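You operate a simulated robot arm through the tools that you are given. There is no shell and no other tool.

Carry out the task below with a simulated robot arm. There is one attempt and no reset: what you move stays moved.

JOB
Pump 3 strokes into the small white bucket, add 3 doses of powder, slide it under the stand mixer.
Fine: water first; spill nothing.

Only the result counts: the job must be done as asked and must still hold three seconds after the hand-in. Knocking over, shifting, dropping, spilling or breaking anything else fails it.

ROBOT AND FRAMES
A 6-joint arm with a two-finger gripper, fixed in place. Base frame: the origin is at the foot of the arm, x ahead of it, y to its left, z up. Readings come in cm, degrees, newtons and seconds.
Its first joint turns from -166.0 to 166.0 degrees. Payload 3.43 kg.
The tool frame sits at the grasp point between the pads (the TCP): z along the fingers, y along the line on which they close. The tips reach 2 cm beyond it. The gripper opens to 19 cm. The gripper's body begins 24.8 cm behind the TCP.
Orientation is that of the tool frame in the base frame, as [roll, pitch, yaw] about the fixed x, y, z axes, in that order (R = Rz(yaw) Ry(pitch) Rx(roll)). With the fingers straight down and closing along the base's y, the tool's x points along the base's -x, its y along +y and its z along -z.

CONTROLS
- The arm moves only by the tool step_arm. Its argument "plan" is a list of rows, each a list of 6 numbers: the shift along the tool's x, y, z in cm, then the turn, a rotation vector about the tool's x, y, z in degrees. In form: [[x, y, z, wx, wy, wz], ...]. A call has 1 to 20 rows; each row is the pose to reach, as a shift and turn from the pose commanded when the call began, along the tool's axes at that moment. "claw" is the gripper command, from -1 (fully open) to 1 (shut), values between in proportion, set as the call begins (left out, the last holds). Each row takes 0.2 s and may step no farther than 5 cm and 8.6 degrees from the row before; otherwise, or with a gripper value out of range, the whole call is refused. A pose out of reach is approached as far as the arm can. The call stops where the force on the tool passes 60 N (or 10 N more than at its start, if that is more) or the arm is blocked; 0.2 s more then pass. Each finger travels about 15.3 cm/s and halts on what it meets, pressing with about 24 N; the grip force reading is that of the motor and also rises with nothing between the fingers. The clock runs only during rows and for 0.2 s after the last one: add rows that repeat a pose to give the fingers time. It gives the time, the measured TCP pose, the force on the tool (base axes), the opening and the grip force at its end, in the units of the frame above (readings bear some noise), with the torque about the TCP (base axes, N m) and any sound that the robot's microphone picked up.
- Cameras (640 x 400 px; columns grow to the right, rows downward): "scene" is fixed at [21.93, 65.14, 161.01]; the picture's right is [-0.72, -0.70, 0.00], its down [-0.37, 0.38, -0.85] and it looks along [0.59, -0.61, -0.53] (base axes); focal length 268 px, centre (320, 200). "wrist" rides on the gripper at [7, -0.8, -28.8] in the tool frame; the picture's right is [0.12, 0.99, 0.00], its down [-0.96, 0.11, -0.25] and it looks along [-0.25, 0.03, 0.97] (tool axes); focal length 261 px, centre (320, 200). There is no depth. A picture from a camera that has moved, and an enlarged one, comes with that camera's place and axes in the base frame and with its lens.
- snapshot(camera): a new picture of that camera. No time passes.
- move_column(by): slides the trunk up (or, below 0, down) by that many cm; the arm rides with it, the base frame stays. It gives what a move gives, with no picture.
- close_up(camera, box): a new picture of the part [left, top, right, bottom] of that camera's present view, enlarged. No time passes.
- hand_in(): hands the job in; it is judged then, once.

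Nothing tells you positions but the pictures and the camera data. Unless the task says otherwise, let go and move clear before handing in.

The tools are called after "Call:" as name(argument=value, ...) on one line, values as JSON. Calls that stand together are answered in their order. step_arm: Moves the arm, as the interface text tells. Its arguments: {"type":"object","properties":{"plan":{"type":"array","items":{"type":"array","items":{"type":"number"}}},"claw":{"type":"number"}},"required":["plan"]} The other tools are called the same way: move_column (by) slides the trunk up or down; snapshot (camera) takes a picture; close_up (camera, box) takes an enlarged picture of a part of a camera's view; hand_in () hands the job in.

At the start:

```text
time_s: 0.0
eef_pos: [51.43, -27.16, 137.68]
orientation: [180.0, 0.1, -179.9]
force: [0.1, 0.2, 0.4]
wrist_torque: [-0.01, -0.01, 0.02]
opening: 18.99
finger_force: 0.1
trunk travel left (down, up): [-35.0, 9.0]
```

scene: 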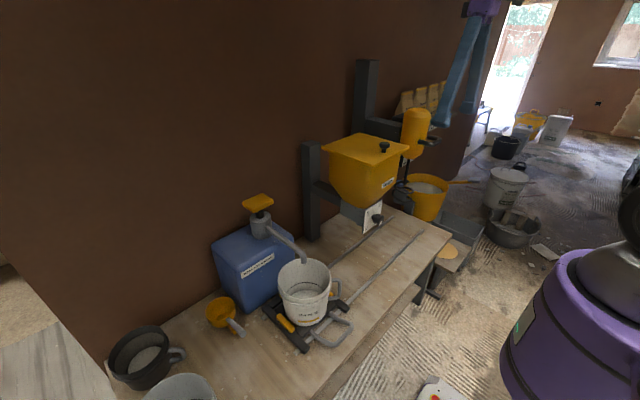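
wrist: 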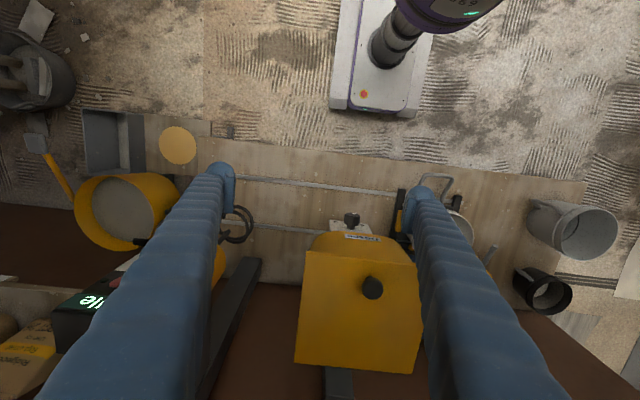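

I see a workbench against a wall with a blue pump canister (yellow pump head), a white bucket on a sledge or tray on rails, a yellow hopper with a dosing knob, and a stand mixer beyond. I'll look closer at each part before moving.

Call:
close_up(camera="scene", box=[190, 180, 370, 370])

Call:
close_up(camera="scene", box=[300, 50, 480, 260])

Call:
close_up(camera="wrist", box=[200, 150, 520, 350])

Call:
close_up(camera="scene", box=[380, 100, 560, 300])

```text
2.11 times, centred on (280, 275) of scene
camera zoom: at [21.93, 65.14, 161.01], right [-0.72, -0.7, 0.0], down [-0.37, 0.38, -0.85], along [0.59, -0.61, -0.53], focal length 564 px, centre (404, 42)
```

zoom: 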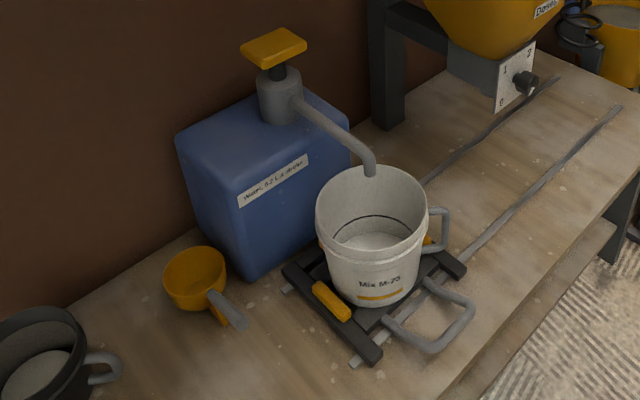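

```text
1.90 times, centred on (390, 155) of scene
camera zoom: at [21.93, 65.14, 161.01], right [-0.72, -0.7, 0.0], down [-0.37, 0.38, -0.85], along [0.59, -0.61, -0.53], focal length 510 px, centre (187, 286)
```

zoom: 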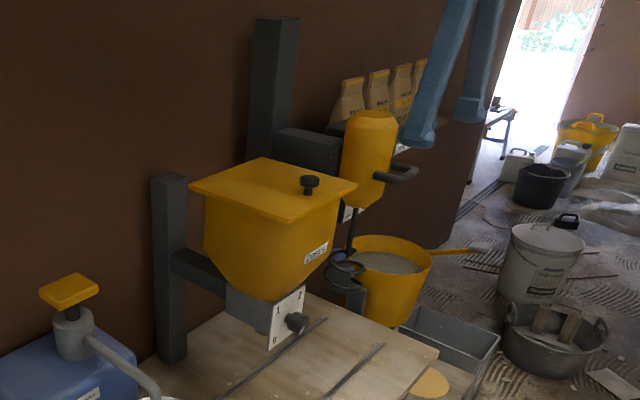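

```text
2.00 times, centred on (360, 250) of wrist
camera zoom: at [44.5, -27.87, 166.42], right [-0.12, 0.99, 0.0], down [0.96, 0.11, 0.25], along [0.25, 0.03, -0.97], focal length 521 px, centre (240, 100)
```

zoom: 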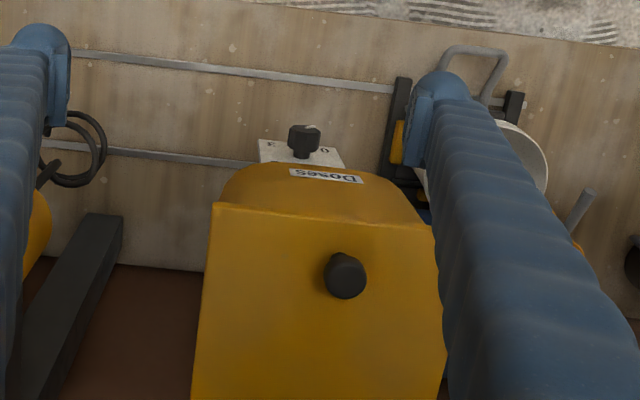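

```text
2.00 times, centred on (470, 200) of scene
camera zoom: at [21.93, 65.14, 161.01], right [-0.72, -0.7, 0.0], down [-0.37, 0.38, -0.85], along [0.59, -0.61, -0.53], focal length 536 px, centre (20, 200)
```

zoom: 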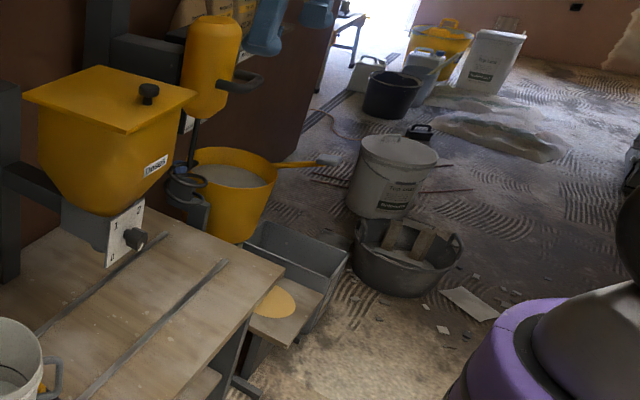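

I need finer details: labels, dial, mixer and other buckets. I'll zoom in more on each.

Call:
close_up(camera="scene", box=[340, 180, 420, 240])

Call:
close_up(camera="scene", box=[380, 90, 480, 230])

Call:
close_up(camera="scene", box=[90, 280, 260, 400])

Call:
close_up(camera="wrist", box=[40, 100, 280, 300])

Call:
close_up(camera="wrist", box=[380, 150, 640, 330])

Call:
close_up(camera="scene", box=[235, 180, 345, 350])

```text
6.67 times, centred on (380, 210) of scene
camera zoom: at [21.93, 65.14, 161.01], right [-0.72, -0.7, 0.0], down [-0.37, 0.38, -0.85], along [0.59, -0.61, -0.53], focal length 1786 px, centre (-80, 133)
```

zoom: 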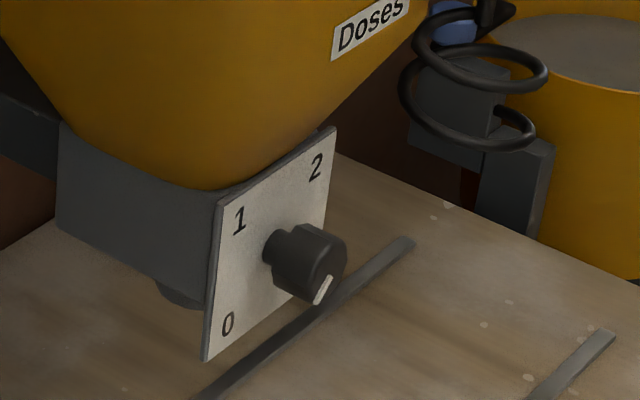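

```text
2.86 times, centred on (430, 160) of scene
camera zoom: at [21.93, 65.14, 161.01], right [-0.72, -0.7, 0.0], down [-0.37, 0.38, -0.85], along [0.59, -0.61, -0.53], focal length 766 px, centre (6, 314)
```

zoom: 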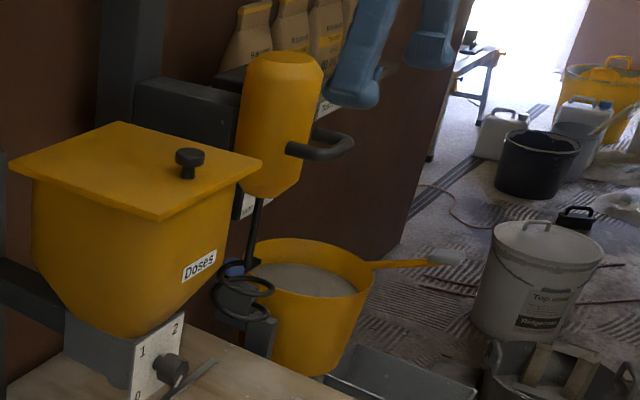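

```text
3.33 times, centred on (175, 340) of scene
camera zoom: at [21.93, 65.14, 161.01], right [-0.72, -0.7, 0.0], down [-0.37, 0.38, -0.85], along [0.59, -0.61, -0.53], focal length 893 px, centre (803, -267)
```

zoom: 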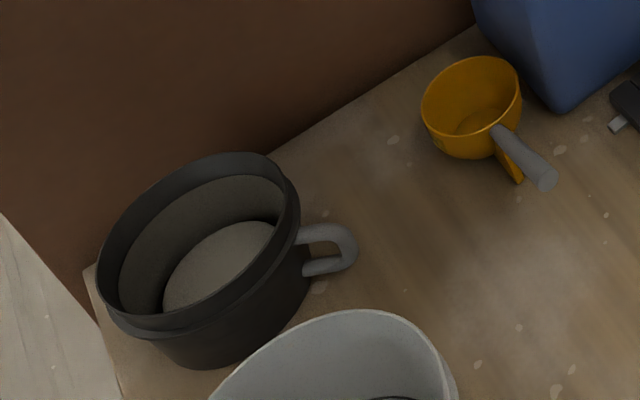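

```text
2.00 times, centred on (160, 200) of wrist
camera zoom: at [44.5, -27.87, 166.42], right [-0.12, 0.99, 0.0], down [0.96, 0.11, 0.25], along [0.25, 0.03, -0.97], focal length 521 px, centre (640, 200)
```

zoom: 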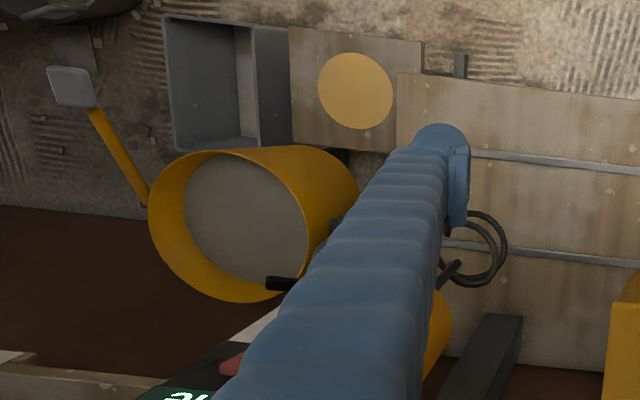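

```text
2.22 times, centred on (510, 240) of wrist
camera zoom: at [44.5, -27.87, 166.42], right [-0.12, 0.99, 0.0], down [0.96, 0.11, 0.25], along [0.25, 0.03, -0.97], focal length 579 px, centre (-102, 111)
```

zoom: 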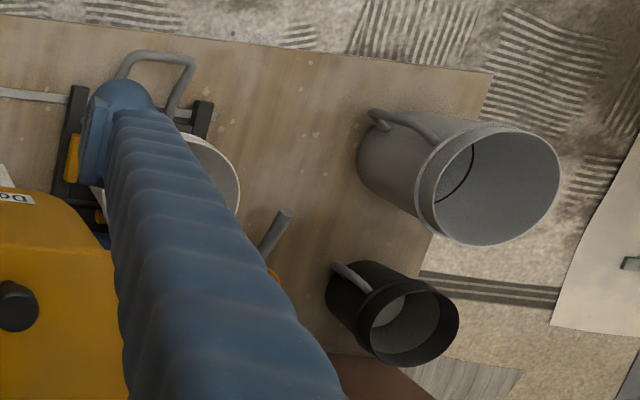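

```text
2.35 times, centred on (290, 265) of scene
camera zoom: at [21.93, 65.14, 161.01], right [-0.72, -0.7, 0.0], down [-0.37, 0.38, -0.85], along [0.59, -0.61, -0.53], focal length 630 px, centre (391, 47)
```

zoom: 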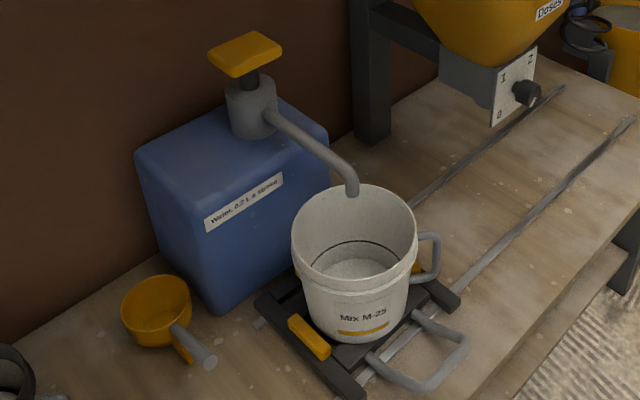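

The dial plate reads 0, 1, 2 and probably a fourth mark hidden behind the knob. I'll zoom in on it from the wrist camera and recheck the sled and bucket.

Call:
close_up(camera="wrist", box=[320, 200, 390, 244])

Call:
close_up(camera="scene", box=[255, 250, 365, 360])

Call:
close_up(camera="scene", box=[390, 100, 450, 220])

Call:
close_up(camera="scene", box=[210, 190, 330, 280])

```text
9.09 times, centred on (355, 222) of wrist
camera zoom: at [44.5, -27.87, 166.42], right [-0.12, 0.99, 0.0], down [0.96, 0.11, 0.25], along [0.25, 0.03, -0.97], focal length 2370 px, centre (2, 0)
```

zoom: 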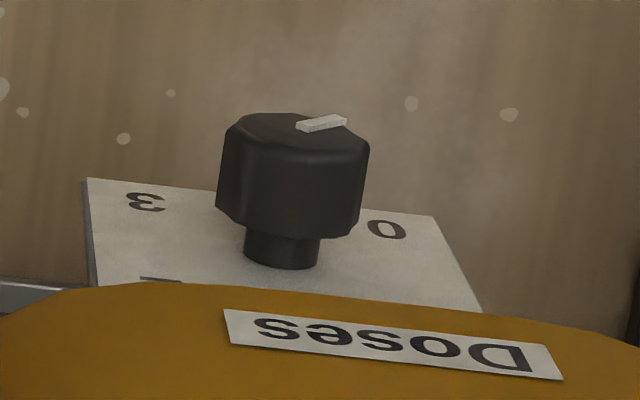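

```text
3.64 times, centred on (310, 305) of scene
camera zoom: at [21.93, 65.14, 161.01], right [-0.72, -0.7, 0.0], down [-0.37, 0.38, -0.85], along [0.59, -0.61, -0.53], focal length 974 px, centre (356, -182)
```

zoom: 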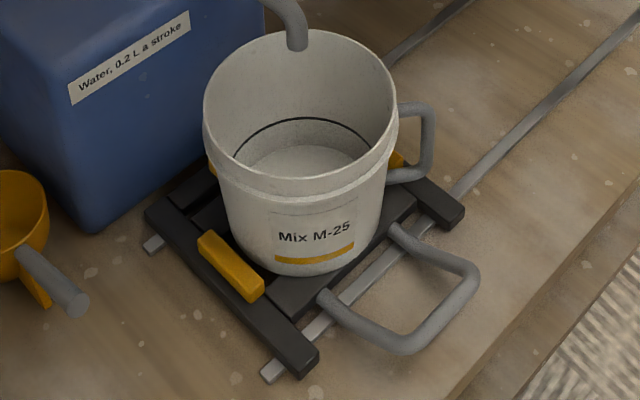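

```text
3.33 times, centred on (420, 160) of scene
camera zoom: at [21.93, 65.14, 161.01], right [-0.72, -0.7, 0.0], down [-0.37, 0.38, -0.85], along [0.59, -0.61, -0.53], focal length 893 px, centre (-13, 333)
```

zoom: 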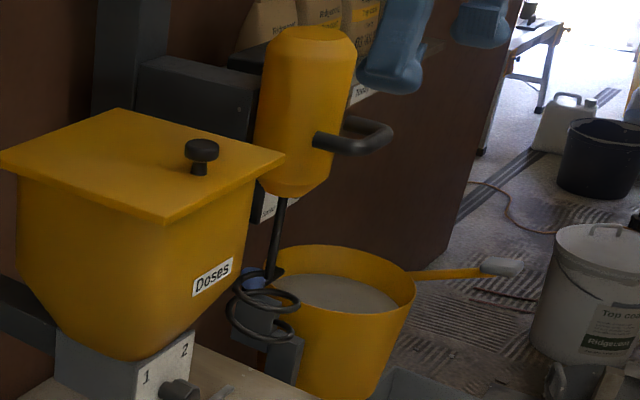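

```text
4.44 times, centred on (270, 235) of scene
camera zoom: at [21.93, 65.14, 161.01], right [-0.72, -0.7, 0.0], down [-0.37, 0.38, -0.85], along [0.59, -0.61, -0.53], focal length 1191 px, centre (542, 44)
```

zoom: 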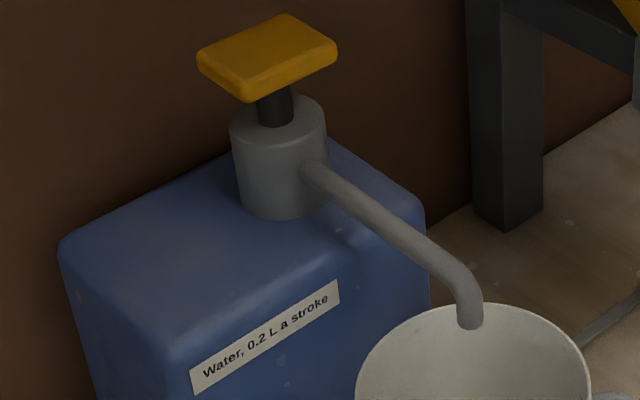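

The dial pointer is at 0 (lower left), with 1, 2 and 3 following clockwise as seen from the robot. The bucket is on the railed sled under the pump spout, near (75, 18, rim at about 82), and the whisk hangs near (73, -48, 90). Next I move the arm over toward the pump, staying high, to get better views.

Call:
step_arm(plan=[[0, 4.7, 0, 0, 0, 0], [0, 9.4, 0, 0, 0, 0], [0, 14.1, 0, 0, 0, 0], [0, 18.8, 0, 0, 0, 0], [0, 23.5, 0, 0, 0, 0], [0, 28.2, 0, 0, 0, 0], [0, 32.9, 0, 0, 0, 0], [0, 37.6, 0, 0, 0, 0], [0, 42.3, 0, 0, 0, 0], [0, 47, 0, 0, 0, 0]], claw=-1)

```text
time_s: 2.4
eef_pos: [52.04, 18.36, 133.6]
orientation: [-178.2, -4.4, 178.1]
force: [0.0, -0.2, -0.5]
wrist_torque: [-0.03, 0.04, -0.01]
opening: 19.03
finger_force: 0.1
trunk travel left (down, up): [-35.0, 9.0]
stopped in row 10: the arm was blocked; the commanded pose is now the measured one
```

The arm stopped slightly short and tilted with no contact force, so I'll look at where it ended up.

Call:
snapshot(camera="scene")

Call:
snapshot(camera="wrist")

```text
taken
```

scene: 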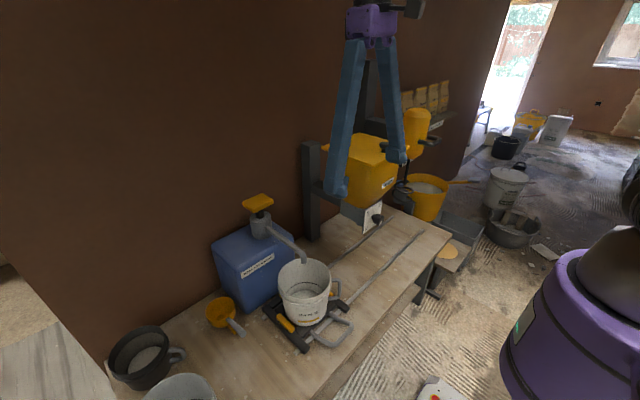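

```text
taken
camera wrist: at [47.15, 18.63, 162.78], right [-0.09, 1.0, -0.02], down [0.98, 0.09, 0.17], along [0.17, -0.01, -0.98], focal length 261 px, centre (320, 200)
```

wrist: 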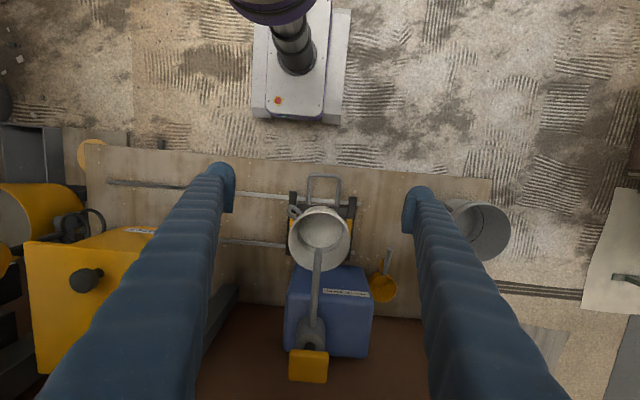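

The arm is above the bench with a clear view of the pump pad, which I triangulate at about (100, 19, 105). I close the fingers to make a pressing tip, tilt the tool forward and approach above the pad at a safe height.

Call:
step_arm(plan=[[-2.4, 0.2, 0.7, -0.2, -2.4, -0.2], [-4.8, 0.3, 1.4, -0.4, -4.8, -0.4], [-7.2, 0.5, 2.1, -0.6, -7.2, -0.6], [-9.6, 0.7, 2.8, -0.8, -9.6, -0.8], [-12, 0.8, 3.5, -1.0, -12, -1.0], [-14.4, 1.0, 4.2, -1.2, -14.4, -1.2], [-16.8, 1.2, 4.9, -1.4, -16.8, -1.4], [-19.2, 1.3, 5.6, -1.6, -19.2, -1.6], [-21.6, 1.5, 6.3, -1.7, -21.8, -1.8], [-23.6, 1.6, 6.8, -1.7, -24.4, -1.9], [-23.6, 1.6, 6.8, -1.7, -24.4, -1.9]], claw=1)

```text
time_s: 4.8
eef_pos: [75.15, 19.39, 125.61]
orientation: [-179.8, 20.5, -179.3]
force: [-0.1, 0.0, 0.5]
wrist_torque: [0.02, 0.0, -0.03]
opening: 0.0
finger_force: 24.1
trunk travel left (down, up): [-35.0, 9.0]
```

The tool is tilted 20° forward at (75, 19, 126). I'll take pictures to refine the pad position.

Call:
snapshot(camera="wrist")

Call:
snapshot(camera="scene")

```text
taken
camera wrist: at [58.41, 18.47, 149.98], right [-0.12, 0.99, -0.05], down [0.81, 0.13, 0.57], along [0.57, 0.03, -0.82], focal length 261 px, centre (320, 200)
```

wrist: 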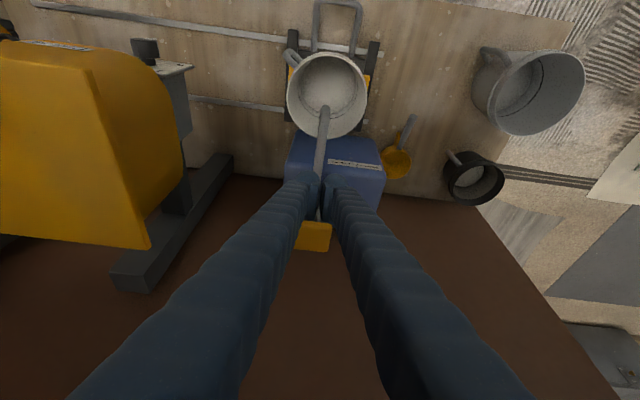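

```text
taken
```

scene: 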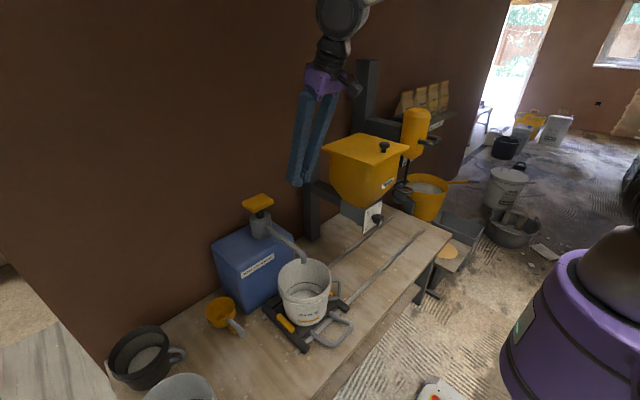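

The pad sits beyond the fingertips. I'll zoom in on the fingertips and the pad before pressing.

Call:
close_up(camera="wrist", box=[270, 130, 390, 260])

Call:
close_up(camera="scene", box=[230, 60, 380, 290])

```text
3.08 times, centred on (330, 195) of wrist
camera zoom: at [58.41, 18.47, 149.98], right [-0.12, 0.99, -0.05], down [0.81, 0.13, 0.57], along [0.57, 0.03, -0.82], focal length 802 px, centre (289, 215)
```

zoom: 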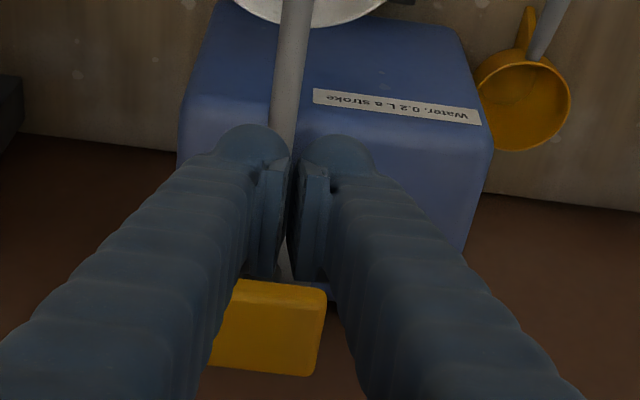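

```text
1.74 times, centred on (305, 175) of scene
camera zoom: at [21.93, 65.14, 161.01], right [-0.72, -0.7, 0.0], down [-0.37, 0.38, -0.85], along [0.59, -0.61, -0.53], focal length 466 px, centre (346, 244)
```

zoom: 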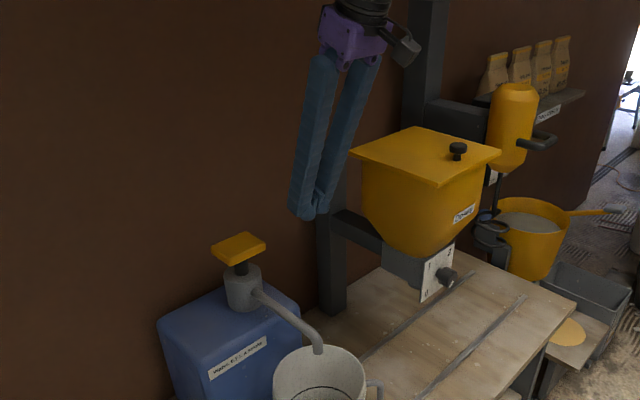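

The pad centre is consistent at about (99.7, 19.4, 105.5), level with the tool in y. I now move to just above it, about 4 cm clear.

Call:
step_arm(plan=[[-1.95, 0, 2.2, 0, 0, 0], [-3.9, -0.1, 4.4, 0, 0, 0], [-5.85, -0.1, 6.5, 0, 0, 0], [-7.8, -0.1, 8.7, 0, 0, 0], [-9.75, -0.2, 10.9, 0, 0, 0], [-11.7, -0.2, 13.1, 0, 0, 0], [-13.6, -0.3, 15.3, 0, 0, 0], [-15.6, -0.3, 17.5, 0, 0, 0], [-17.5, -0.4, 19.7, 0, 0, 0], [-19.46, -0.4, 21.8, 0, 0, 0], [-19.46, -0.4, 21.8, 0, 0, 0]], claw=1)

Call:
snapshot(camera="wrist")

Call:
close_up(camera="scene", box=[200, 100, 340, 290])

```text
time_s: 7.2
eef_pos: [100.85, 19.17, 112.09]
orientation: [-179.8, 20.5, -179.2]
force: [0.2, -1.1, 0.1]
wrist_torque: [-0.01, 0.0, -0.01]
opening: 0.0
finger_force: 23.6
trunk travel left (down, up): [-35.0, 9.0]
```

```text
taken
camera wrist: at [84.19, 18.4, 136.55], right [-0.12, 0.99, -0.05], down [0.81, 0.13, 0.57], along [0.57, 0.03, -0.82], focal length 261 px, centre (320, 200)
```

wrist: 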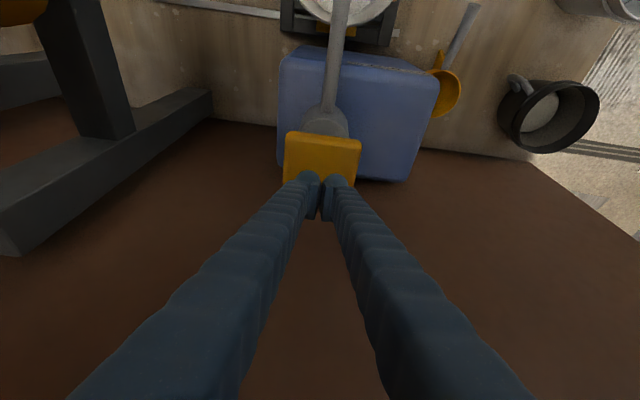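

```text
2.11 times, centred on (270, 195) of scene
camera zoom: at [21.93, 65.14, 161.01], right [-0.72, -0.7, 0.0], down [-0.37, 0.38, -0.85], along [0.59, -0.61, -0.53], focal length 564 px, centre (425, 210)
```

zoom: 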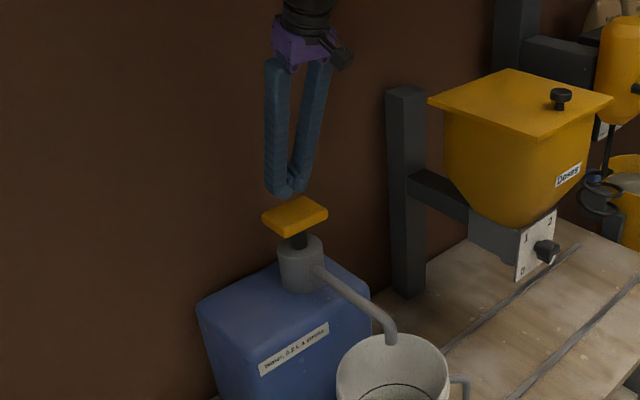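

The fingertips are above the pad centre. I press straight down in small steps and watch force, travel and sound.

Call:
step_arm(plan=[[0.35, 0, 0.94, 0, 0, 0], [0.7, 0, 1.87, 0, 0, 0], [1.05, 0, 2.81, 0, 0, 0], [1.23, 0, 3.28, 0, 0, 0], [1.4, 0, 3.75, 0, 0, 0], [1.57, 0, 4.22, 0, 0, 0], [1.75, 0, 4.69, 0, 0, 0], [1.75, 0, 4.69, 0, 0, 0]], claw=1)

Call:
close_up(camera="scene", box=[210, 150, 340, 330])

```text
time_s: 9.0
eef_pos: [100.95, 19.19, 106.91]
orientation: [-179.8, 20.4, -179.2]
force: [0.2, 1.9, 4.5]
wrist_torque: [0.04, 0.0, -0.04]
opening: 0.6
finger_force: 34.2
trunk travel left (down, up): [-35.0, 9.0]
```

```text
2.22 times, centred on (275, 240) of scene
camera zoom: at [21.93, 65.14, 161.01], right [-0.72, -0.7, 0.0], down [-0.37, 0.38, -0.85], along [0.59, -0.61, -0.53], focal length 596 px, centre (420, 111)
```

zoom: 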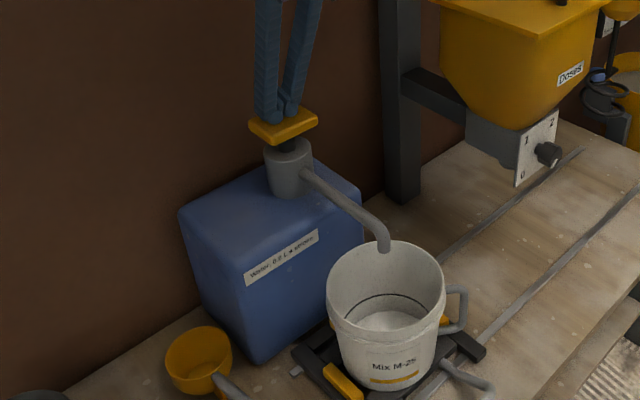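

The fingertips touch the pad at TCP z of about 107 with light force (4.5 N). I continue downward in small steps.

Call:
step_arm(plan=[[0.17, 0, 0.47, 0, 0, 0], [0.35, 0, 0.94, 0, 0, 0], [0.52, 0, 1.41, 0, 0, 0], [0.7, 0, 1.87, 0, 0, 0], [0.7, 0, 1.87, 0, 0, 0]], claw=1)

Call:
close_up(camera="scene", box=[210, 150, 340, 330])

```text
time_s: 10.2
eef_pos: [100.96, 19.28, 104.92]
orientation: [-179.8, 20.5, -179.2]
force: [2.2, 2.2, 7.0]
wrist_torque: [0.07, 0.06, 0.05]
opening: 0.59
finger_force: 34.7
trunk travel left (down, up): [-35.0, 9.0]
```

```text
2.22 times, centred on (275, 240) of scene
camera zoom: at [21.93, 65.14, 161.01], right [-0.72, -0.7, 0.0], down [-0.37, 0.38, -0.85], along [0.59, -0.61, -0.53], focal length 596 px, centre (420, 111)
```

zoom: 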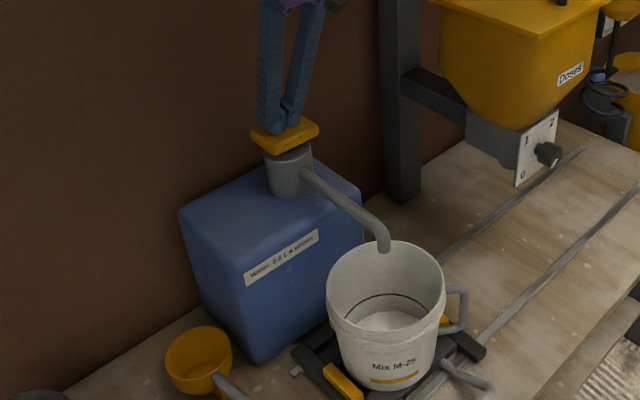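

The pad has moved down about 2 cm and the spring force rises gently. I keep pressing toward the bottom of the stroke.

Call:
step_arm(plan=[[0.1, 0, 0.28, 0, 0, 0], [0.2, 0, 0.56, 0, 0, 0], [0.3, 0, 0.84, 0, 0, 0], [0.4, 0, 1.12, 0, 0, 0], [0.5, 0, 1.41, 0, 0, 0], [0.6, 0, 1.69, 0, 0, 0], [0.7, 0, 1.97, 0, 0, 0]], claw=1)

Call:
close_up(camera="scene", box=[210, 150, 340, 330])

```text
time_s: 11.8
eef_pos: [100.9, 19.06, 103.46]
orientation: [-179.9, 20.9, -179.4]
force: [-5.8, -5.5, 43.1]
wrist_torque: [-0.09, 0.57, 0.08]
opening: 0.59
finger_force: 34.1
trunk travel left (down, up): [-35.0, 9.0]
```

```text
2.22 times, centred on (275, 240) of scene
camera zoom: at [21.93, 65.14, 161.01], right [-0.72, -0.7, 0.0], down [-0.37, 0.38, -0.85], along [0.59, -0.61, -0.53], focal length 596 px, centre (420, 111)
```

zoom: 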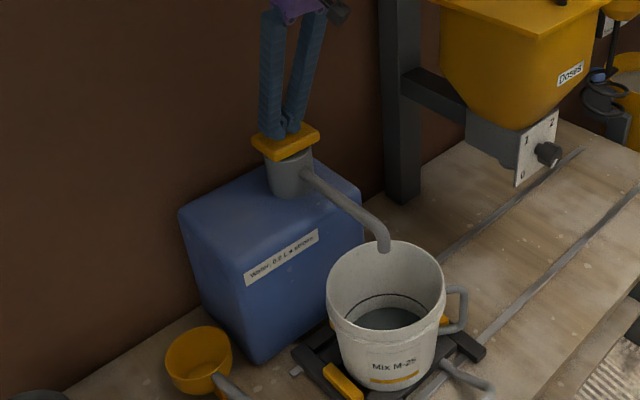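

The pump bottomed out at TCP z of 103.5 and 43 N, and water now shows in the bucket, so stroke 1 is done. I rise fully off the pad to let it return and check before stroke 2.

Call:
step_arm(plan=[[-0.28, 0, -0.75, 0, 0, 0], [-0.56, 0, -1.5, 0, 0, 0], [-0.84, 0, -2.25, 0, 0, 0], [-1.12, 0, -3.0, 0, 0, 0], [-1.4, 0, -3.75, 0, 0, 0], [-1.68, 0, -4.5, 0, 0, 0], [-1.96, 0, -5.25, 0, 0, 0], [-2.24, 0, -6.0, 0, 0, 0], [-2.24, 0, -6.0, 0, 0, 0]], claw=1)

Call:
close_up(camera="scene", box=[210, 150, 340, 330])

```text
time_s: 13.8
eef_pos: [101.09, 19.26, 109.12]
orientation: [-179.8, 20.5, -179.2]
force: [-0.3, 0.5, -1.0]
wrist_torque: [-0.03, 0.0, 0.05]
opening: 0.0
finger_force: 34.1
trunk travel left (down, up): [-35.0, 9.0]
```

```text
2.22 times, centred on (275, 240) of scene
camera zoom: at [21.93, 65.14, 161.01], right [-0.72, -0.7, 0.0], down [-0.37, 0.38, -0.85], along [0.59, -0.61, -0.53], focal length 596 px, centre (420, 111)
```

zoom: 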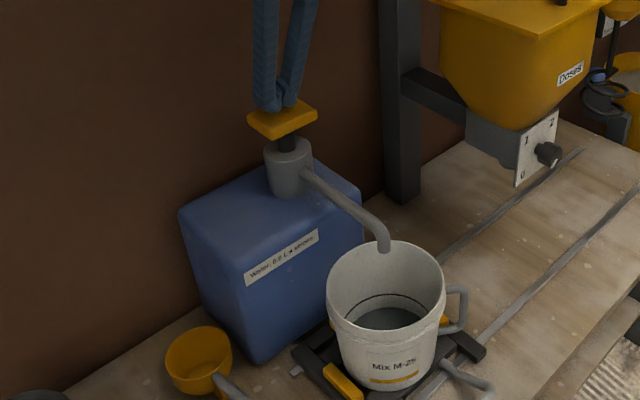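

The pad has returned fully. Stroke 2: the same press to the same depth.

Call:
step_arm(plan=[[0.24, 0, 0.65, 0, 0, 0], [0.48, 0, 1.3, 0, 0, 0], [0.72, 0, 1.95, 0, 0, 0], [0.96, 0, 2.6, 0, 0, 0], [1.2, 0, 3.25, 0, 0, 0], [1.44, 0, 3.9, 0, 0, 0], [1.68, 0, 4.5, 0, 0, 0], [1.86, 0, 5.0, 0, 0, 0], [2.0, 0, 5.4, 0, 0, 0], [2.12, 0, 5.7, 0, 0, 0], [2.23, 0, 5.97, 0, 0, 0]], claw=1)

Call:
close_up(camera="scene", box=[210, 150, 340, 330])

```text
time_s: 16.2
eef_pos: [101.02, 19.33, 103.5]
orientation: [-180.0, 21.1, -179.3]
force: [-2.0, 3.1, 49.5]
wrist_torque: [0.13, 0.45, -0.1]
opening: 0.6
finger_force: 33.7
trunk travel left (down, up): [-35.0, 9.0]
```

```text
2.22 times, centred on (275, 240) of scene
camera zoom: at [21.93, 65.14, 161.01], right [-0.72, -0.7, 0.0], down [-0.37, 0.38, -0.85], along [0.59, -0.61, -0.53], focal length 596 px, centre (420, 111)
```

zoom: 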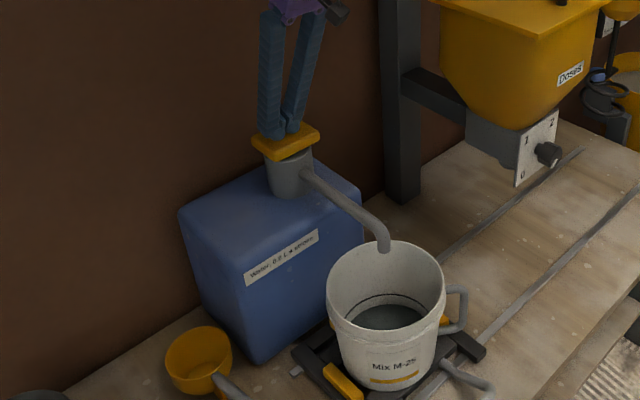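

Stroke 2 bottomed out and the water level rose. I release fully again, then check before stroke 3.

Call:
step_arm(plan=[[-0.28, 0, -0.75, 0, 0, 0], [-0.56, 0, -1.5, 0, 0, 0], [-0.84, 0, -2.25, 0, 0, 0], [-1.12, 0, -3.0, 0, 0, 0], [-1.4, 0, -3.75, 0, 0, 0], [-1.68, 0, -4.5, 0, 0, 0], [-1.96, 0, -5.25, 0, 0, 0], [-2.24, 0, -6.0, 0, 0, 0], [-2.24, 0, -6.0, 0, 0, 0]], claw=1)

Call:
close_up(camera="scene", box=[210, 150, 340, 330])

```text
time_s: 18.2
eef_pos: [100.92, 19.25, 109.01]
orientation: [-179.7, 20.5, -179.3]
force: [1.0, 0.3, 0.3]
wrist_torque: [0.05, -0.04, -0.02]
opening: 0.03
finger_force: 33.9
trunk travel left (down, up): [-35.0, 9.0]
```

```text
2.22 times, centred on (275, 240) of scene
camera zoom: at [21.93, 65.14, 161.01], right [-0.72, -0.7, 0.0], down [-0.37, 0.38, -0.85], along [0.59, -0.61, -0.53], focal length 596 px, centre (420, 111)
```

zoom: 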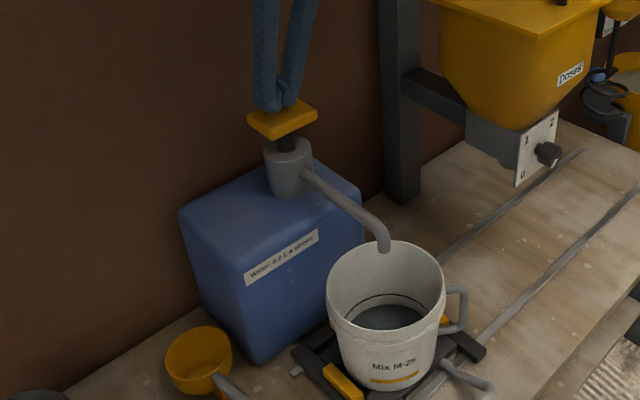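

The pad is back up with no force on the tool. Stroke 3: same press.

Call:
step_arm(plan=[[0.24, 0, 0.65, 0, 0, 0], [0.48, 0, 1.3, 0, 0, 0], [0.72, 0, 1.95, 0, 0, 0], [0.96, 0, 2.6, 0, 0, 0], [1.2, 0, 3.25, 0, 0, 0], [1.44, 0, 3.9, 0, 0, 0], [1.68, 0, 4.5, 0, 0, 0], [1.86, 0, 5.0, 0, 0, 0], [2.0, 0, 5.4, 0, 0, 0], [2.12, 0, 5.7, 0, 0, 0], [2.23, 0, 5.97, 0, 0, 0]], claw=1)

Call:
close_up(camera="scene", box=[210, 150, 340, 330])

```text
time_s: 20.6
eef_pos: [100.99, 19.26, 103.56]
orientation: [-179.9, 20.9, -179.1]
force: [0.1, 0.5, 43.2]
wrist_torque: [0.08, 0.35, 0.05]
opening: 0.59
finger_force: 33.6
trunk travel left (down, up): [-35.0, 9.0]
```

```text
2.22 times, centred on (275, 240) of scene
camera zoom: at [21.93, 65.14, 161.01], right [-0.72, -0.7, 0.0], down [-0.37, 0.38, -0.85], along [0.59, -0.61, -0.53], focal length 596 px, centre (420, 111)
```

zoom: 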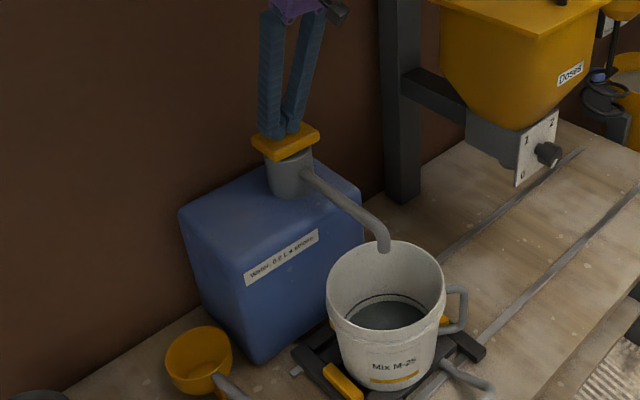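

Three strokes are done and the water has risen again, near the inner line. I rise well clear of the pump and pull back.

Call:
step_arm(plan=[[-0.28, 0, -0.75, 0, 0, 0], [-0.56, 0, -1.5, 0, 0, 0], [-0.84, 0, -2.25, 0, 0, 0], [-1.12, 0, -3.0, 0, 0, 0], [-1.4, 0, -3.75, 0, 0, 0], [-1.68, 0, -4.5, 0, 0, 0], [-1.96, 0, -5.25, 0, 0, 0], [-2.5, 0, -7.0, 0, 0, 0], [-3.5, 0, -10.0, 0, 0, 0], [-4.5, 0, -13.0, 0, 0, 0], [-5.6, 0, -16.0, 0, 0, 0], [-6.7, 0, -19.0, 0, 0, 0], [-7.2, 0, -20.5, 0, 0, 0], [-7.2, 0, -20.5, 0, 0, 0]], claw=1)

Call:
close_up(camera="scene", box=[210, 150, 340, 330])

```text
time_s: 23.6
eef_pos: [100.69, 19.39, 124.56]
orientation: [-179.7, 20.4, -179.2]
force: [0.6, -0.7, -0.3]
wrist_torque: [0.02, -0.01, -0.02]
opening: 0.0
finger_force: 34.5
trunk travel left (down, up): [-35.0, 9.0]
```

```text
2.22 times, centred on (275, 240) of scene
camera zoom: at [21.93, 65.14, 161.01], right [-0.72, -0.7, 0.0], down [-0.37, 0.38, -0.85], along [0.59, -0.61, -0.53], focal length 596 px, centre (420, 111)
```

zoom: 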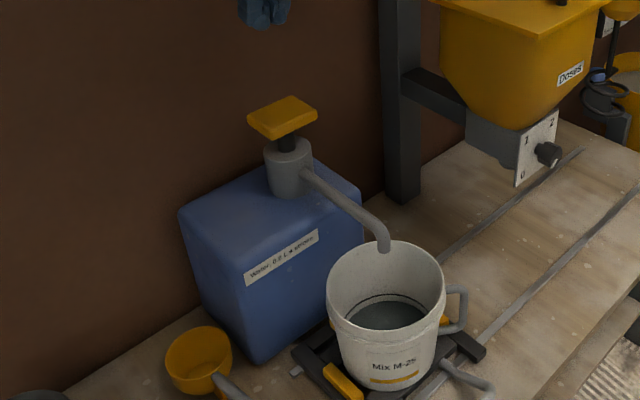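

The pump is untouched and water is in the bucket. Next I move back to above the sled handle (around x 57, y 19) with the tool vertical and the fingers opening.

Call:
step_arm(plan=[[3.7, 0, -0.5, 0, 1.7, 0], [7.4, 0, -1.0, 0, 3.4, 0], [11.1, 0, -1.6, 0, 5.1, 0], [14.8, 0.1, -2.1, 0, 6.8, 0], [18.5, 0.1, -2.6, 0, 8.5, 0], [22.2, 0.1, -3.1, 0, 10.2, 0], [25.9, 0.1, -3.6, 0, 11.9, 0], [29.6, 0.1, -4.2, 0, 13.6, 0], [33.3, 0.2, -4.7, 0, 15.3, 0], [37, 0.2, -5.2, 0, 17, 0], [40.7, 0.2, -5.7, 0, 18.7, 0], [44.3, 0.2, -6.25, 0, 20.4, 0], [44.3, 0.2, -6.25, 0, 20.4, 0]], claw=1)

Call:
snapshot(camera="wrist")

```text
time_s: 26.4
eef_pos: [56.85, 18.86, 115.04]
orientation: [-179.8, 0.0, -179.2]
force: [0.3, 0.9, -0.6]
wrist_torque: [0.0, 0.01, -0.01]
opening: 0.01
finger_force: 34.2
trunk travel left (down, up): [-35.0, 9.0]
```

```text
taken
camera wrist: at [49.8, 18.16, 143.76], right [-0.13, 0.99, 0.0], down [0.96, 0.13, 0.25], along [0.25, 0.03, -0.97], focal length 261 px, centre (320, 200)
```

wrist: 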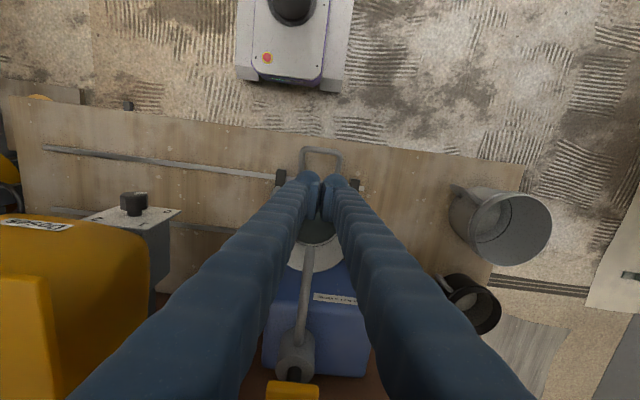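

The handle loop is visible at about x 55–62, y 13.4–24.9. I open the fingers to about 17 cm and descend partway over it for a closer check.

Call:
step_arm(plan=[[0, 0.1, 3.5, 0, 0, 0], [0, 0.2, 7, 0, 0, 0], [0, 0.3, 10.5, 0, 0, 0], [0, 0.3, 14, 0, 0, 0], [0, 0.3, 17.5, 0, 0, 0], [0, 0.3, 21, 0, 0, 0], [0, 0.3, 24.5, 0, 0, 0], [0, 0.3, 28, 0, 0, 0], [0, 0.3, 30, 0, 0, 0], [0, 0.3, 30, 0, 0, 0]], claw=-0.79)

Call:
snapshot(camera="wrist")

Call:
close_up(camera="scene", box=[240, 200, 400, 370])

```text
time_s: 28.6
eef_pos: [56.92, 19.21, 84.92]
orientation: [-179.8, 0.1, -179.3]
force: [-1.0, 0.0, 0.0]
wrist_torque: [0.03, 0.0, -0.02]
opening: 17.04
finger_force: 0.0
trunk travel left (down, up): [-35.0, 9.0]
```

```text
taken
camera wrist: at [49.7, 18.52, 113.73], right [-0.13, 0.99, 0.0], down [0.96, 0.13, 0.25], along [0.25, 0.03, -0.97], focal length 261 px, centre (320, 200)
```

wrist: 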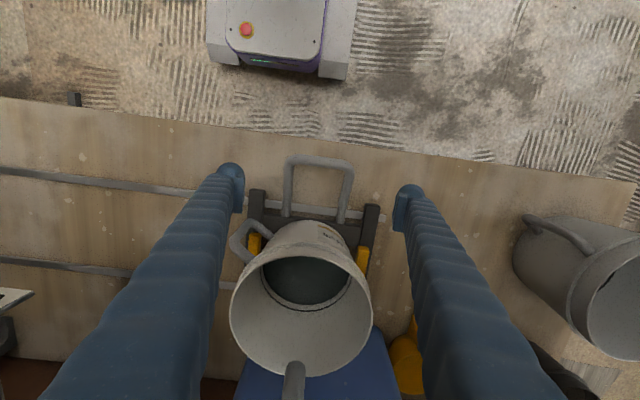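

```text
2.35 times, centred on (320, 285) of scene
camera zoom: at [21.93, 65.14, 161.01], right [-0.72, -0.7, 0.0], down [-0.37, 0.38, -0.85], along [0.59, -0.61, -0.53], focal length 630 px, centre (320, 0)
```

zoom: 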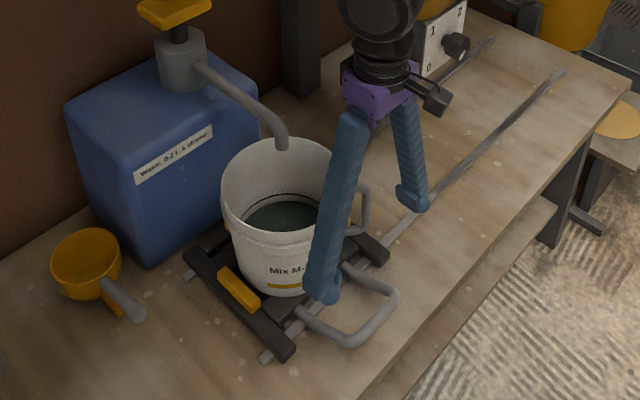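

The handle loop is confirmed at z of about 67, centred at y of about 19.05, and clear of both fingers. I descend to about 69 cm and inspect the fingertips relative to the bench.

Call:
step_arm(plan=[[0, -0.1, 3, 0, 0, 0], [0, -0.1, 6, 0, 0, 0], [0, -0.1, 9, 0, 0, 0], [0, -0.1, 12, 0, 0, 0], [0, -0.1, 14, 0, 0, 0], [0, -0.1, 15.5, 0, 0, 0], [0, -0.1, 15.9, 0, 0, 0]], claw=-0.79)

Call:
snapshot(camera="wrist")

Call:
close_up(camera="scene", box=[270, 260, 400, 370])

```text
time_s: 30.2
eef_pos: [56.95, 19.07, 69.04]
orientation: [-179.8, 0.1, -179.4]
force: [0.3, 0.7, 0.6]
wrist_torque: [-0.01, 0.01, 0.0]
opening: 16.99
finger_force: 0.0
trunk travel left (down, up): [-35.0, 9.0]
```

```text
taken
camera wrist: at [49.83, 18.3, 97.71], right [-0.13, 0.99, 0.0], down [0.96, 0.13, 0.25], along [0.25, 0.03, -0.97], focal length 261 px, centre (320, 200)
```

wrist: 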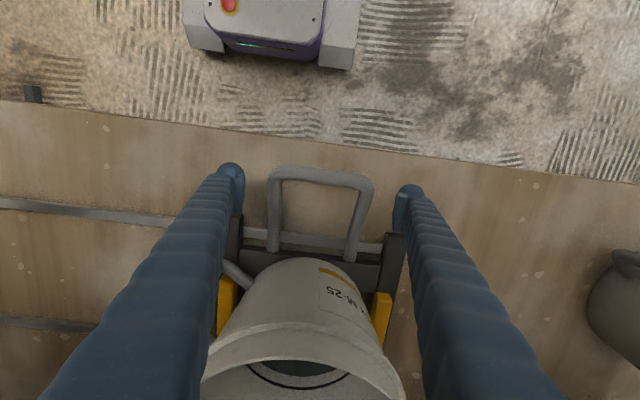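

```text
3.64 times, centred on (335, 315) of scene
camera zoom: at [21.93, 65.14, 161.01], right [-0.72, -0.7, 0.0], down [-0.37, 0.38, -0.85], along [0.59, -0.61, -0.53], focal length 974 px, centre (266, -218)
```

zoom: 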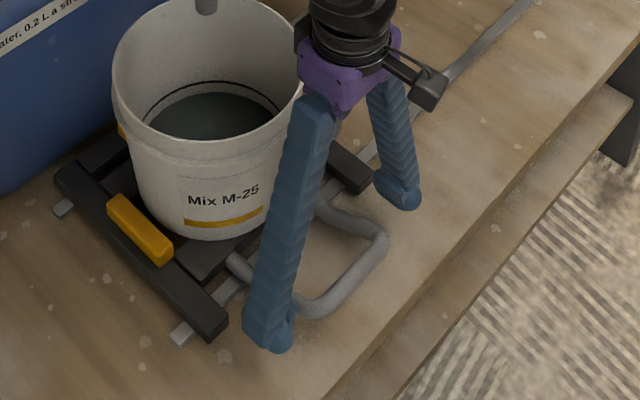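

The fingers straddle the handle with room on both sides, and the tips are above the bench. I lower another 1.5 cm, narrow the fingers gently to about 12.8 cm, then close on the handle.

Call:
step_arm(plan=[[0, -0.3, 0.5, 0, 0, 0], [0, -0.3, 1.0, 0, 0, 0], [0, -0.3, 1.5, 0, 0, 0], [0, -0.3, 1.5, 0, 0, 0]], claw=-0.35)

Call:
snapshot(camera="wrist")

```text
time_s: 31.2
eef_pos: [57.08, 18.76, 67.61]
orientation: [-179.7, 0.1, -179.2]
force: [-0.2, 3.1, 1.2]
wrist_torque: [-0.02, -0.03, -0.07]
opening: 12.97
finger_force: 1.6
trunk travel left (down, up): [-35.0, 9.0]
```

```text
taken
camera wrist: at [49.86, 18.01, 96.32], right [-0.13, 0.99, 0.0], down [0.96, 0.13, 0.25], along [0.25, 0.03, -0.97], focal length 261 px, centre (320, 200)
```

wrist: 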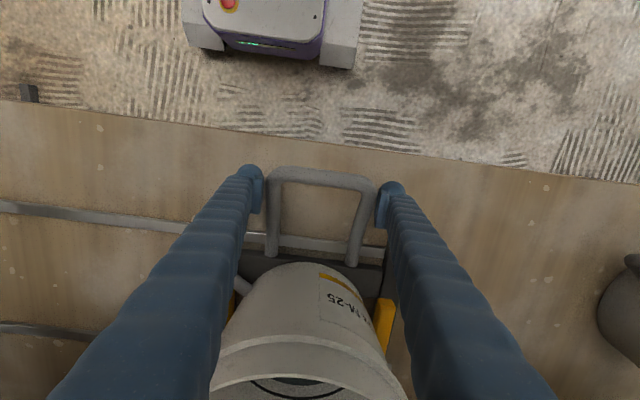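

The fingers are next to the handle legs. I now close onto them.

Call:
step_arm(plan=[[0, 0, 0, 0, 0, 0], [0, 0, 0, 0, 0, 0]], claw=-0.2)

Call:
step_arm(plan=[[0, 0, 0, 0, 0, 0], [0, 0, 0, 0, 0, 0]], claw=0.2)

Call:
snapshot(camera="wrist")

Call:
close_up(camera="scene", box=[250, 220, 400, 370])

```text
time_s: 31.8
eef_pos: [56.94, 18.81, 67.61]
orientation: [-179.8, 0.1, -179.2]
force: [0.7, 3.1, -0.2]
wrist_torque: [0.06, 0.01, 0.04]
opening: 12.77
finger_force: 44.8
trunk travel left (down, up): [-35.0, 9.0]
```

```text
time_s: 32.4
eef_pos: [56.91, 18.74, 67.64]
orientation: [-179.8, 0.1, -179.3]
force: [-0.6, 2.6, -1.7]
wrist_torque: [0.02, 0.06, -0.07]
opening: 12.73
finger_force: 45.2
trunk travel left (down, up): [-35.0, 9.0]
```

```text
taken
camera wrist: at [49.87, 18.01, 96.34], right [-0.13, 0.99, 0.0], down [0.96, 0.13, 0.25], along [0.25, 0.03, -0.97], focal length 261 px, centre (320, 200)
```

wrist: 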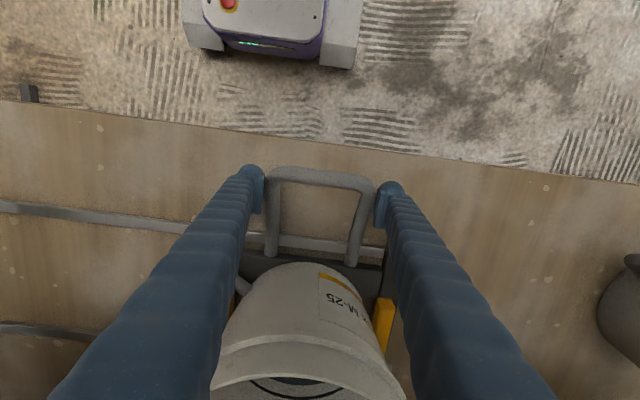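

```text
2.67 times, centred on (325, 295) of scene
camera zoom: at [21.93, 65.14, 161.01], right [-0.72, -0.7, 0.0], down [-0.37, 0.38, -0.85], along [0.59, -0.61, -0.53], focal length 715 px, centre (307, -53)
```

zoom: 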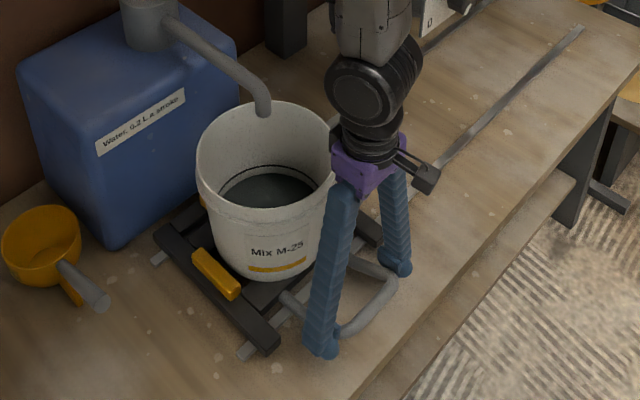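

I have the handle at 12.7 cm opening. To keep the wrist clear of the hopper while sliding, I loosen slightly, tilt the gripper back about 16° (body toward the robot), then re-close.

Call:
step_arm(plan=[[0, 0, 0, 0, 0, 0], [0, 0, -0.2, 0, -4, 0], [0, 0, -0.3, 0, -8, 0], [0, 0, -0.4, 0, -12, 0], [0, 0, -0.5, 0, -16, 0], [0, 0, -0.5, 0, -16, 0]], claw=-0.42)

Call:
step_arm(plan=[[0, 0, 0, 0, 0, 0], [0, 0, 0, 0, 0, 0]], claw=0)

Call:
snapshot(camera="wrist")

Call:
close_up(camera="scene", box=[250, 180, 400, 370])

```text
time_s: 33.8
eef_pos: [56.94, 18.76, 68.07]
orientation: [-179.8, 16.2, -179.3]
force: [-0.6, 0.0, 0.3]
wrist_torque: [-0.01, -0.01, 0.02]
opening: 13.51
finger_force: 0.1
trunk travel left (down, up): [-35.0, 9.0]
```

```text
time_s: 34.4
eef_pos: [57.09, 18.84, 67.98]
orientation: [-179.8, 16.1, -179.4]
force: [0.5, 3.9, 3.0]
wrist_torque: [0.05, 0.01, 0.32]
opening: 12.76
finger_force: 44.4
trunk travel left (down, up): [-35.0, 9.0]
```

```text
taken
camera wrist: at [42.19, 17.95, 93.71], right [-0.13, 0.99, -0.04], down [0.85, 0.13, 0.5], along [0.5, 0.03, -0.86], focal length 261 px, centre (320, 200)
```

wrist: 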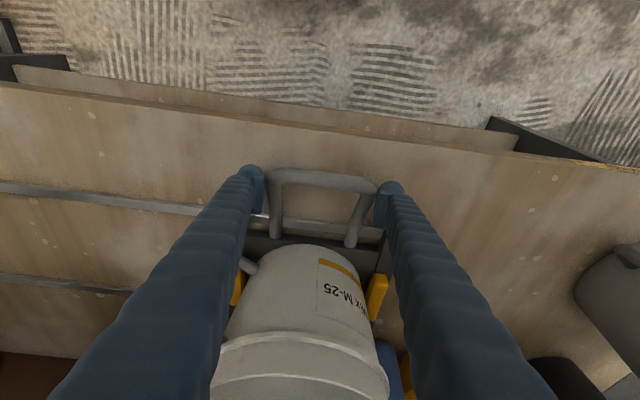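

```text
2.11 times, centred on (325, 275) of scene
camera zoom: at [21.93, 65.14, 161.01], right [-0.72, -0.7, 0.0], down [-0.37, 0.38, -0.85], along [0.59, -0.61, -0.53], focal length 564 px, centre (310, 42)
```

zoom: 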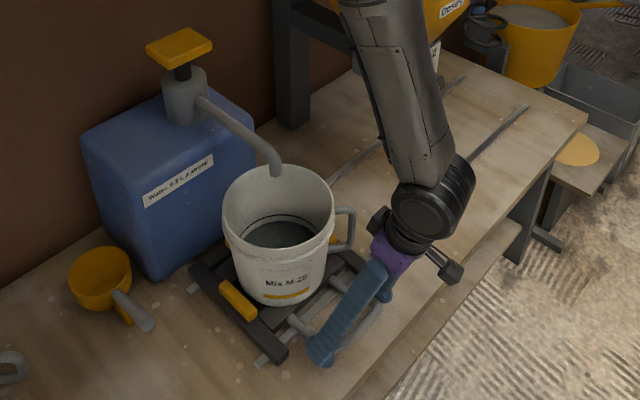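

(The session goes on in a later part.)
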